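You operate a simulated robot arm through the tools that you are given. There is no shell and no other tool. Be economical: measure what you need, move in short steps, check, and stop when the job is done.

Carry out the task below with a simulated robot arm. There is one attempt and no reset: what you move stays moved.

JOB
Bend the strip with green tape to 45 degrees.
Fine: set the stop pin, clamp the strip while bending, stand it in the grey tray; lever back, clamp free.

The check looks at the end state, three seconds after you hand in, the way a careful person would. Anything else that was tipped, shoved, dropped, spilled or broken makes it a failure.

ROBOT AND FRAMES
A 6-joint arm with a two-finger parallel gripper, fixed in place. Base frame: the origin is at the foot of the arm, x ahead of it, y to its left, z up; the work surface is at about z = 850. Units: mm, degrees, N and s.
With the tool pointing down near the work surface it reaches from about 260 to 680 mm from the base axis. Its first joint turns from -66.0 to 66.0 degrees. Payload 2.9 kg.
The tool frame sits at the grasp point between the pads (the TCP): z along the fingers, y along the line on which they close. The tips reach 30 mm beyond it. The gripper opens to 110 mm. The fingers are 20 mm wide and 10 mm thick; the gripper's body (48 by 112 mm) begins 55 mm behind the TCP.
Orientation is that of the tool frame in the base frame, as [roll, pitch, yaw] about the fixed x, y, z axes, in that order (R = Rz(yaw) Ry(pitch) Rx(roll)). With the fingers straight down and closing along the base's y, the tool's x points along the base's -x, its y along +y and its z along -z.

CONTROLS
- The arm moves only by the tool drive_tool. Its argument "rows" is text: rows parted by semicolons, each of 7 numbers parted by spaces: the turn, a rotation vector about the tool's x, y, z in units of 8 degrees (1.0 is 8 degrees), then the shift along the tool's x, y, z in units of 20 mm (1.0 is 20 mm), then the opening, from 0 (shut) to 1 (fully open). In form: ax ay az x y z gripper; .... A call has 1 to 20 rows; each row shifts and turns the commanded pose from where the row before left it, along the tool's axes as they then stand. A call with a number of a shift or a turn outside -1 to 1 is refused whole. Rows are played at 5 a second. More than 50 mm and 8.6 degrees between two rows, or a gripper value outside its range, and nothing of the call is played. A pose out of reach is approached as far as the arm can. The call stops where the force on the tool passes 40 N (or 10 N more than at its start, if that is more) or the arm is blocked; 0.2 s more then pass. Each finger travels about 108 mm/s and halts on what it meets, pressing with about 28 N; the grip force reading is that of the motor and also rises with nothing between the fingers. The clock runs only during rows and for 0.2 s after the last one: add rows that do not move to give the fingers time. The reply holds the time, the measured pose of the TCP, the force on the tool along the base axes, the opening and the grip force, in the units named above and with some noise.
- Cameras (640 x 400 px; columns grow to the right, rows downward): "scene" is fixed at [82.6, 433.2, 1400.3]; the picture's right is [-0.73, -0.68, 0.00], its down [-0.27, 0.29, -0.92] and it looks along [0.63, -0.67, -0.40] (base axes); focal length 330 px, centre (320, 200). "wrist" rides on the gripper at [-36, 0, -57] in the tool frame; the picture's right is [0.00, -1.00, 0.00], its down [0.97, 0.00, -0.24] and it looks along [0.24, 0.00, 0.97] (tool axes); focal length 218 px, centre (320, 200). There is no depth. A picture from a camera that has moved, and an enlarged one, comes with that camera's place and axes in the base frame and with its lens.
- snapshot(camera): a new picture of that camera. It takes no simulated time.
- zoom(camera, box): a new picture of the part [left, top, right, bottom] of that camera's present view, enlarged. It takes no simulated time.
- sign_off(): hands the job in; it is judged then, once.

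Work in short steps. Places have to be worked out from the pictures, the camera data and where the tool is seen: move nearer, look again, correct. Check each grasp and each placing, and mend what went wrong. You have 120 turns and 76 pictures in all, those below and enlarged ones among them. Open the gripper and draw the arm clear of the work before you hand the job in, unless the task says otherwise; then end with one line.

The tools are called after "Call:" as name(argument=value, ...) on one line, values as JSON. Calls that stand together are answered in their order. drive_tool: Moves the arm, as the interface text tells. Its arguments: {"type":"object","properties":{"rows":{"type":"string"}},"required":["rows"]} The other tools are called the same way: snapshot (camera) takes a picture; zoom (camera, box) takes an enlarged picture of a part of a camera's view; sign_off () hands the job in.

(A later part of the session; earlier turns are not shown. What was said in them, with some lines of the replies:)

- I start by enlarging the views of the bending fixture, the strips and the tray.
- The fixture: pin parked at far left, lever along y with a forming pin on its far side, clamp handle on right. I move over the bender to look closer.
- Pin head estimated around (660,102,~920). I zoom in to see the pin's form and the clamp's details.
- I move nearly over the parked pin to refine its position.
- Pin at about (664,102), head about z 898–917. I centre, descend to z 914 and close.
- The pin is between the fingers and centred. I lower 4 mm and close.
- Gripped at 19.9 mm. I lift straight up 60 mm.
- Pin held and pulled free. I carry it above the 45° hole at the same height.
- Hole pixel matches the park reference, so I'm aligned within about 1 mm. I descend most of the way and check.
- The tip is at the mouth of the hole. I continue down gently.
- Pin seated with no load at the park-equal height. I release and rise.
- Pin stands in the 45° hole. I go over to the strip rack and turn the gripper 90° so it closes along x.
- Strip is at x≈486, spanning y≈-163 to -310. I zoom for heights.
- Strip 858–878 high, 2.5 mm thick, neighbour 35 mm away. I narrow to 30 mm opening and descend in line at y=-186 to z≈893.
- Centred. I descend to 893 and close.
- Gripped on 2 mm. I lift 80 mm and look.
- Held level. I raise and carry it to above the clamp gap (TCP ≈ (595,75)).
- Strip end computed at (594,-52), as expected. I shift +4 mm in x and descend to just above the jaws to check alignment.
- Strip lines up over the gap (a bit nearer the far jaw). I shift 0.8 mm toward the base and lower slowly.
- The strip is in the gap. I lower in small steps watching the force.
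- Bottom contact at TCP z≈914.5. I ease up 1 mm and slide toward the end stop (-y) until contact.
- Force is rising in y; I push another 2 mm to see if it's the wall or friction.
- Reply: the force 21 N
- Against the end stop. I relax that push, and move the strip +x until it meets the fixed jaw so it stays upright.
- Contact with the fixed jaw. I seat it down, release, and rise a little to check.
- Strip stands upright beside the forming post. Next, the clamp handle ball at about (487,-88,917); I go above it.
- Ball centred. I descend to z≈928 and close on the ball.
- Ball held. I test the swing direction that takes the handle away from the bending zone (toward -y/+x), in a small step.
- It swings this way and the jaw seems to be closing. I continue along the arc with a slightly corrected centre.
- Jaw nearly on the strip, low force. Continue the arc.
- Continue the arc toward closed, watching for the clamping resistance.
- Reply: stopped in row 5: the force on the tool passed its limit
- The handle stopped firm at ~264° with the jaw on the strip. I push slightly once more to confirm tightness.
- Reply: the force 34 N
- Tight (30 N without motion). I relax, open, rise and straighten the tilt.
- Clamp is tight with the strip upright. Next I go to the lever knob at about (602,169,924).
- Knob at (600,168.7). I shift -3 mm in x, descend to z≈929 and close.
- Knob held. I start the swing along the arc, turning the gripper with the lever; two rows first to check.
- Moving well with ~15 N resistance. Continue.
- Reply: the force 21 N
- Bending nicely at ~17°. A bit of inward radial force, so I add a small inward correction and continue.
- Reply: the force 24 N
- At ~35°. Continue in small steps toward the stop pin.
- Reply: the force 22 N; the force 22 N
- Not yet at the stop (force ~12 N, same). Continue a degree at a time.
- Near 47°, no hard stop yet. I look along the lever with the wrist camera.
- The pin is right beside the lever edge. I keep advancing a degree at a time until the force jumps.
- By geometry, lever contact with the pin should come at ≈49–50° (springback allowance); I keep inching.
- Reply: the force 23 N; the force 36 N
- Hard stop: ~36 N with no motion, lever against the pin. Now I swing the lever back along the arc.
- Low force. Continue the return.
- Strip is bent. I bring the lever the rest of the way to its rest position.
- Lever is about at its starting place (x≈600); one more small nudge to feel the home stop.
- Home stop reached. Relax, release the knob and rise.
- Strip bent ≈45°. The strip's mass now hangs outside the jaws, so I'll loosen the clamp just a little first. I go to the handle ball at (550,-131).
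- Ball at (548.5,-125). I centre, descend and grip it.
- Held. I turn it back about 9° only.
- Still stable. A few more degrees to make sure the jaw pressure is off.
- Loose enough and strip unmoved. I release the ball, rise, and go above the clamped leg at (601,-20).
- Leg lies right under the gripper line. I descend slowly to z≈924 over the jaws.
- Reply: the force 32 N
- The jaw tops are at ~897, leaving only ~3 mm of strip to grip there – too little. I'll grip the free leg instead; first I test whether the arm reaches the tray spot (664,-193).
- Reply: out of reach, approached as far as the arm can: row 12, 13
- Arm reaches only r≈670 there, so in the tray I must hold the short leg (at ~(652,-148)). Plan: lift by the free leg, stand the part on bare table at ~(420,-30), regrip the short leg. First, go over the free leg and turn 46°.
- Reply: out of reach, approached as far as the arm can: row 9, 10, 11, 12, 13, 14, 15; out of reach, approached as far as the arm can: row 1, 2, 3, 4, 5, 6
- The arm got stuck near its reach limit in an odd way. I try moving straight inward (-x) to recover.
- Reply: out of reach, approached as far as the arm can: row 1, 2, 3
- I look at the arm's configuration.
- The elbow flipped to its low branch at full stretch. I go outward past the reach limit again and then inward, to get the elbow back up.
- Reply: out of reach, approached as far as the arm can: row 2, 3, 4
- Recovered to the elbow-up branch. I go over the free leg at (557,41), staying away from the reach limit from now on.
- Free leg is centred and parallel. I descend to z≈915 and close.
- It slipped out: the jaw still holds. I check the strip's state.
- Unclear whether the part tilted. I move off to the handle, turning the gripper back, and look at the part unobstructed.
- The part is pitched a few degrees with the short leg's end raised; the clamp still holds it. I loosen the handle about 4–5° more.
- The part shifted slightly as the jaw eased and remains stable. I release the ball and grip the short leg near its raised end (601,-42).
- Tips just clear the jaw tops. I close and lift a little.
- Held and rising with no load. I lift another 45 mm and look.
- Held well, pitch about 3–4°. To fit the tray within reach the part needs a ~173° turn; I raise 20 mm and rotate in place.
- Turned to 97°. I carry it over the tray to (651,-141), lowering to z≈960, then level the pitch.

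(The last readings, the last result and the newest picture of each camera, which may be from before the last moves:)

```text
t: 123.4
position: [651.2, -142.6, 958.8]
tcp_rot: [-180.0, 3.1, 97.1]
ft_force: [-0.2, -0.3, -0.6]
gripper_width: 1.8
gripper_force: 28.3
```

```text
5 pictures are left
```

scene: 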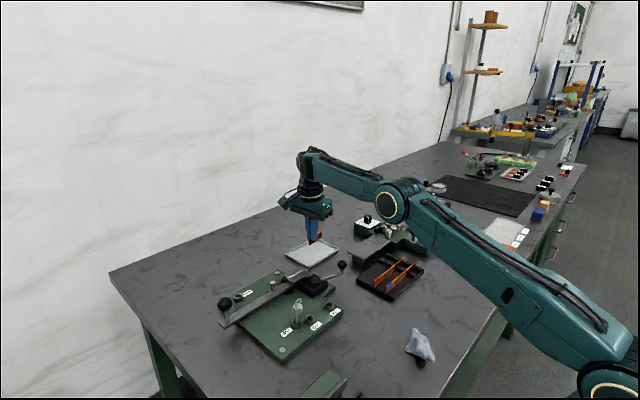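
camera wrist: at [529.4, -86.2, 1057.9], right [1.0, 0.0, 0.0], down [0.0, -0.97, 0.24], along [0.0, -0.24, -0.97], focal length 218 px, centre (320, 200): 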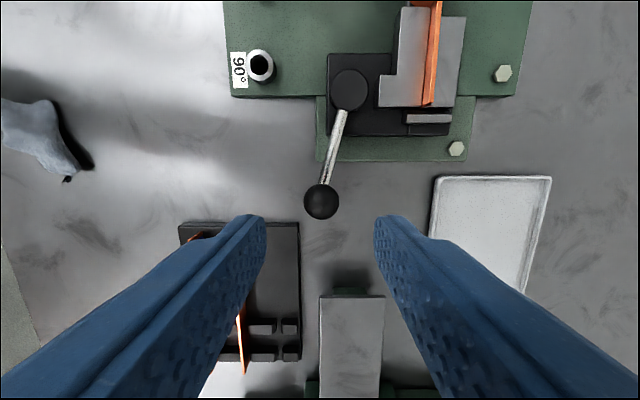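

The arm is near full stretch again (elbow low), as before, but that's workable. I check the part over the tray with a zoom.

Call:
zoom(camera="scene", box=[275, 215, 345, 275])

```text
6.67 times, centred on (310, 245) of scene
camera zoom: at [82.6, 433.2, 1400.3], right [-0.73, -0.68, 0.0], down [-0.27, 0.29, -0.92], along [0.63, -0.67, -0.4], focal length 2197 px, centre (387, -100)
```

zoom: 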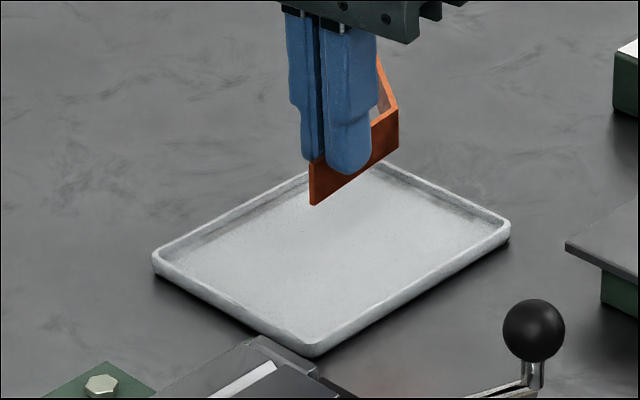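

A-end is at (649,-124), as planned, but the pitch seems overcorrected; I undo most of it and descend to z≈906.

Call:
drive_tool(rows="0 0.3 0 0 0 0 0;0 0 0 0 0 0.6 0;0 0 0 0 0 0.6 0;0 0 0 0 0 0.6 0;0 0 0 0 0 0.5 0;0 0 0 0 0 0.3 0;0 0 0 0 0 0 0")

```text
t: 125.0
position: [651.9, -142.0, 907.3]
tcp_rot: [179.9, 0.6, 97.2]
ft_force: [0.0, 0.1, -0.4]
gripper_width: 2.0
gripper_force: 28.1
```

Call:
zoom(camera="scene", box=[275, 220, 345, 280])

```text
6.67 times, centred on (310, 250) of scene
camera zoom: at [82.6, 433.2, 1400.3], right [-0.73, -0.68, 0.0], down [-0.27, 0.29, -0.92], along [0.63, -0.67, -0.4], focal length 2197 px, centre (387, -133)
```

zoom: 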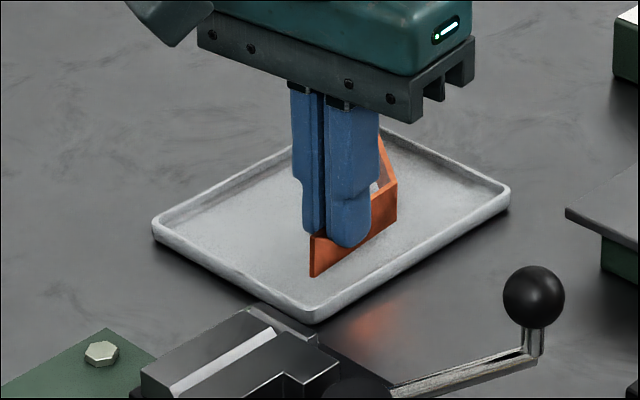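

Well inside the tray. I lower in 2 mm steps until contact.

Call:
drive_tool(rows="0 0 0 0 0 0.1 0;0 0 0 0 0 0.1 0;0 0 0 0 0 0 0")

Call:
drive_tool(rows="0 0 0 0 0 0.1 0;0 0 0 0 0 0 0")

Call:
drive_tool(rows="0 0 0 0 0 0.1 0;0 0 0 0 0 0 0")

```text
t: 125.8
position: [650.9, -143.0, 904.6]
tcp_rot: [-179.9, 0.5, 97.1]
ft_force: [0.2, -0.5, -1.2]
gripper_width: 2.0
gripper_force: 28.2
```

```text
t: 126.4
position: [652.1, -142.7, 902.1]
tcp_rot: [-180.0, 0.6, 97.2]
ft_force: [0.2, -0.1, 0.0]
gripper_width: 1.5
gripper_force: 27.8
```

```text
t: 127.0
position: [650.9, -142.2, 899.0]
tcp_rot: [-180.0, 0.6, 97.1]
ft_force: [0.5, -0.7, -0.6]
gripper_width: 2.1
gripper_force: 28.4
```

Call:
drive_tool(rows="0 0 0 0 0 0.08 0;0 0 0 0 0 0 0")

Call:
drive_tool(rows="0 0 0 0 0 0.08 0;0 0 0 0 0 0 0")

Call:
drive_tool(rows="0 0 0 0 0 0.08 0;0 0 0 0 0 0 0")

```text
t: 127.6
position: [649.8, -142.3, 898.7]
tcp_rot: [180.0, 0.6, 97.1]
ft_force: [-0.2, 0.0, 0.4]
gripper_width: 1.9
gripper_force: 28.0
```

```text
t: 128.2
position: [651.0, -141.9, 896.7]
tcp_rot: [179.9, 0.6, 97.2]
ft_force: [-0.8, -0.5, 5.2]
gripper_width: 1.8
gripper_force: 27.4
```

```text
t: 128.8
position: [651.8, -141.2, 896.5]
tcp_rot: [179.9, 0.7, 97.2]
ft_force: [-1.4, 0.9, 13.6]
gripper_width: 1.9
gripper_force: 27.9
```

Contact at ~896.5. I release gently and rise straight up.

Call:
drive_tool(rows="0 0 0 0 0 -0.03 0;0 0 0 0 0 0 0.06;0 0 0 0 0 0 0.12;0 0 0 0 0 0 0.16;0 0 0 0 0 0 0.16;0 0 0 0 0 -0.3 0.16;0 0 0 0 0 -0.6 0.16;0 0 0 0 0 -0.8 0.16;0 0 0 0 0 -0.8 0.16;0 0 0 0 0 -0.8 0.16")

Call:
zoom(camera="scene", box=[275, 220, 345, 280])

```text
t: 131.0
position: [650.9, -140.9, 961.2]
tcp_rot: [180.0, 0.6, 97.1]
ft_force: [0.6, -0.9, 0.2]
gripper_width: 17.5
gripper_force: 0.1
```

```text
6.67 times, centred on (310, 250) of scene
camera zoom: at [82.5, 433.2, 1400.3], right [-0.73, -0.68, 0.0], down [-0.27, 0.29, -0.92], along [0.63, -0.67, -0.4], focal length 2197 px, centre (387, -133)
```

zoom: 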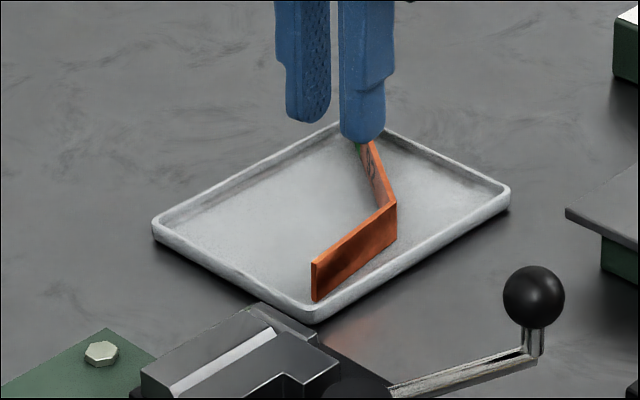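

The part stands in the tray. I rise further and free the arm from full stretch (outward, then inward).

Call:
drive_tool(rows="0 0 0 0 0 -0.9 0.3;0 0 0 0 0 -0.9 0.3;0 0 0 0 0 -0.5 0.3;0 0 0 -0.3 0.85 0 0.3;0 0 0 -0.3 0.85 0 0.3;0 0 0 -0.3 0.85 0 0.3;0 0 0 0 0 0 0.3")

Call:
drive_tool(rows="0 0 0 0.3 -0.85 0 0.3;0 0 0 0.3 -0.85 0 0.3;0 0 0 0.3 -0.85 0 0.3;0 0 0 0.3 -0.85 0 0.3;0 0 0 0 0 0 0.3")

```text
t: 132.6
position: [653.4, -134.7, 1007.5]
tcp_rot: [180.0, 0.6, 97.2]
ft_force: [0.9, 0.8, -0.5]
gripper_width: 33.0
gripper_force: 0.0
out of reach, approached as far as the arm can: row 2, 3, 4, 5, 6
```

```text
t: 133.8
position: [581.2, -118.5, 1006.3]
tcp_rot: [179.8, 0.6, 97.1]
ft_force: [0.2, 0.1, 0.2]
gripper_width: 32.7
gripper_force: 0.1
```

Recovered. I go to the handle ball at (522.5,-119.5) and grip it.

Call:
drive_tool(rows="0 0 0 0.1 -0.97 0 0.4;0 0 0 0.1 -0.97 0 0.4;0 0 0 0.1 -0.98 0 0.4;0 0 0 0 0 0.9 0.4;0 0 0 0 0 0.9 0.4;0 0 0 0 0 0.9 0.4;0 0 0 0 0 0.9 0.4;0 0 0 0 0 0.3 0.4;0 0 0 0 0 0 0.4")

Call:
drive_tool(rows="0 0 0 0 0 0 0.3;0 0 0 0 0 0 0.1;0 0 0 0 0 0 0.1;0 0 0 0 0 0 0.1")

```text
t: 135.8
position: [524.8, -120.9, 929.2]
tcp_rot: [179.9, 0.6, 97.2]
ft_force: [0.2, -0.5, -0.4]
gripper_width: 44.0
gripper_force: 0.1
```

```text
t: 136.8
position: [524.1, -121.4, 927.8]
tcp_rot: [-180.0, 0.6, 97.0]
ft_force: [-1.2, -1.8, -0.8]
gripper_width: 23.3
gripper_force: 45.2
```

I swing the handle back open along its arc.

Call:
drive_tool(rows="0 0 0 0.167 -0.29 0 0.1;0 0 0 0.19 -0.28 0 0.1;0 0 0 0.214 -0.26 0 0.1;0 0 0 0.236 -0.238 0 0.1;0 0 0 0 0 0 0.1")

Call:
drive_tool(rows="0 0 0 0.258 -0.215 0 0.1;0 0 0 0.27 -0.198 0 0.1;0 0 0 0.288 -0.15 0 0.1;0 0 0 0 0 0 0.1")

```text
t: 138.0
position: [502.0, -107.0, 930.0]
tcp_rot: [-180.0, 0.5, 97.2]
ft_force: [3.9, -0.9, 4.4]
gripper_width: 23.5
gripper_force: 45.0
```

```text
t: 139.0
position: [488.0, -92.9, 929.6]
tcp_rot: [179.9, 0.7, 97.2]
ft_force: [4.5, -1.3, 8.7]
gripper_width: 23.2
gripper_force: 44.6
```

Almost at its start. A last bit, then release and retreat up and back.

Call:
drive_tool(rows="0 0 0 0.19 -0.06 0 0.1;0 0 0 0 0 0 0.1;0 0 0 0 0 0 0.3;0 0 0 0 0 0 0.45;0 0 0 0 0 -0.4 0.45;0 0 0 0 0 -0.9 0.45;0 0 0 0 0 -0.9 0.45;0 0 0 0 0 -0.9 0.45;0 0 0 0 0 -0.9 0.45;0 0 0 0 0 -0.9 0.45;0 0 0 0.2 -0.9 -0.9 0.45;0 0 0 0.2 -0.9 -0.9 0.45;0 0 0 0 -0.5 -0.9 0.45;0 0 0 0 0 -0.9 0.45;0 0 0 0 0 -0.9 0.45;0 0 0 0 0 -0.9 0.45")

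Call:
zoom(camera="scene", box=[200, 210, 440, 370])

```text
t: 142.4
position: [437.7, -83.6, 1133.8]
tcp_rot: [180.0, 0.6, 97.2]
ft_force: [-0.4, -0.7, 0.0]
gripper_width: 49.3
gripper_force: 0.0
```

```text
2.50 times, centred on (320, 290) of scene
camera zoom: at [82.5, 433.2, 1400.3], right [-0.73, -0.68, 0.0], down [-0.27, 0.29, -0.92], along [0.63, -0.67, -0.4], focal length 824 px, centre (320, -25)
```

zoom: 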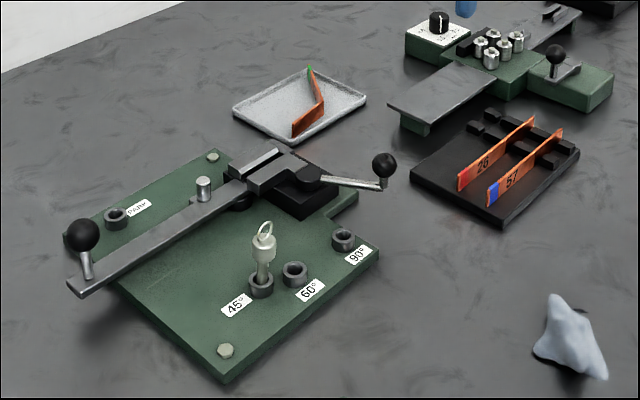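

Everything's in place; I check the part's free end at the tray rim with the last picture.

Call:
zoom(camera="scene", box=[285, 230, 340, 270])

```text
10.00 times, centred on (312, 250) of scene
camera zoom: at [82.5, 433.2, 1400.3], right [-0.73, -0.68, 0.0], down [-0.27, 0.29, -0.92], along [0.63, -0.67, -0.4], focal length 3296 px, centre (395, -300)
```

zoom: 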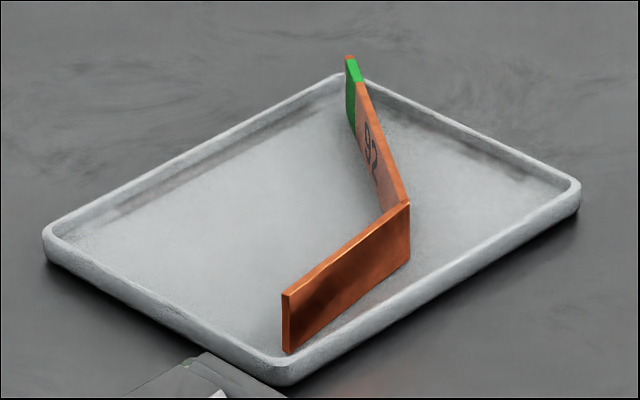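

The part stands on edge fully inside the tray, the lever is home, the clamp is open, and the arm is clear. I hand in.

Call:
sign_off()

```text
The job is handed in.
```

The strip with green tape is bent to about 45° by my picture measurements (43–47°) and stands on edge inside the grey tray. The stop pin is in the 45° hole, the lever is back at its start, the clamp is open and the arm is clear.
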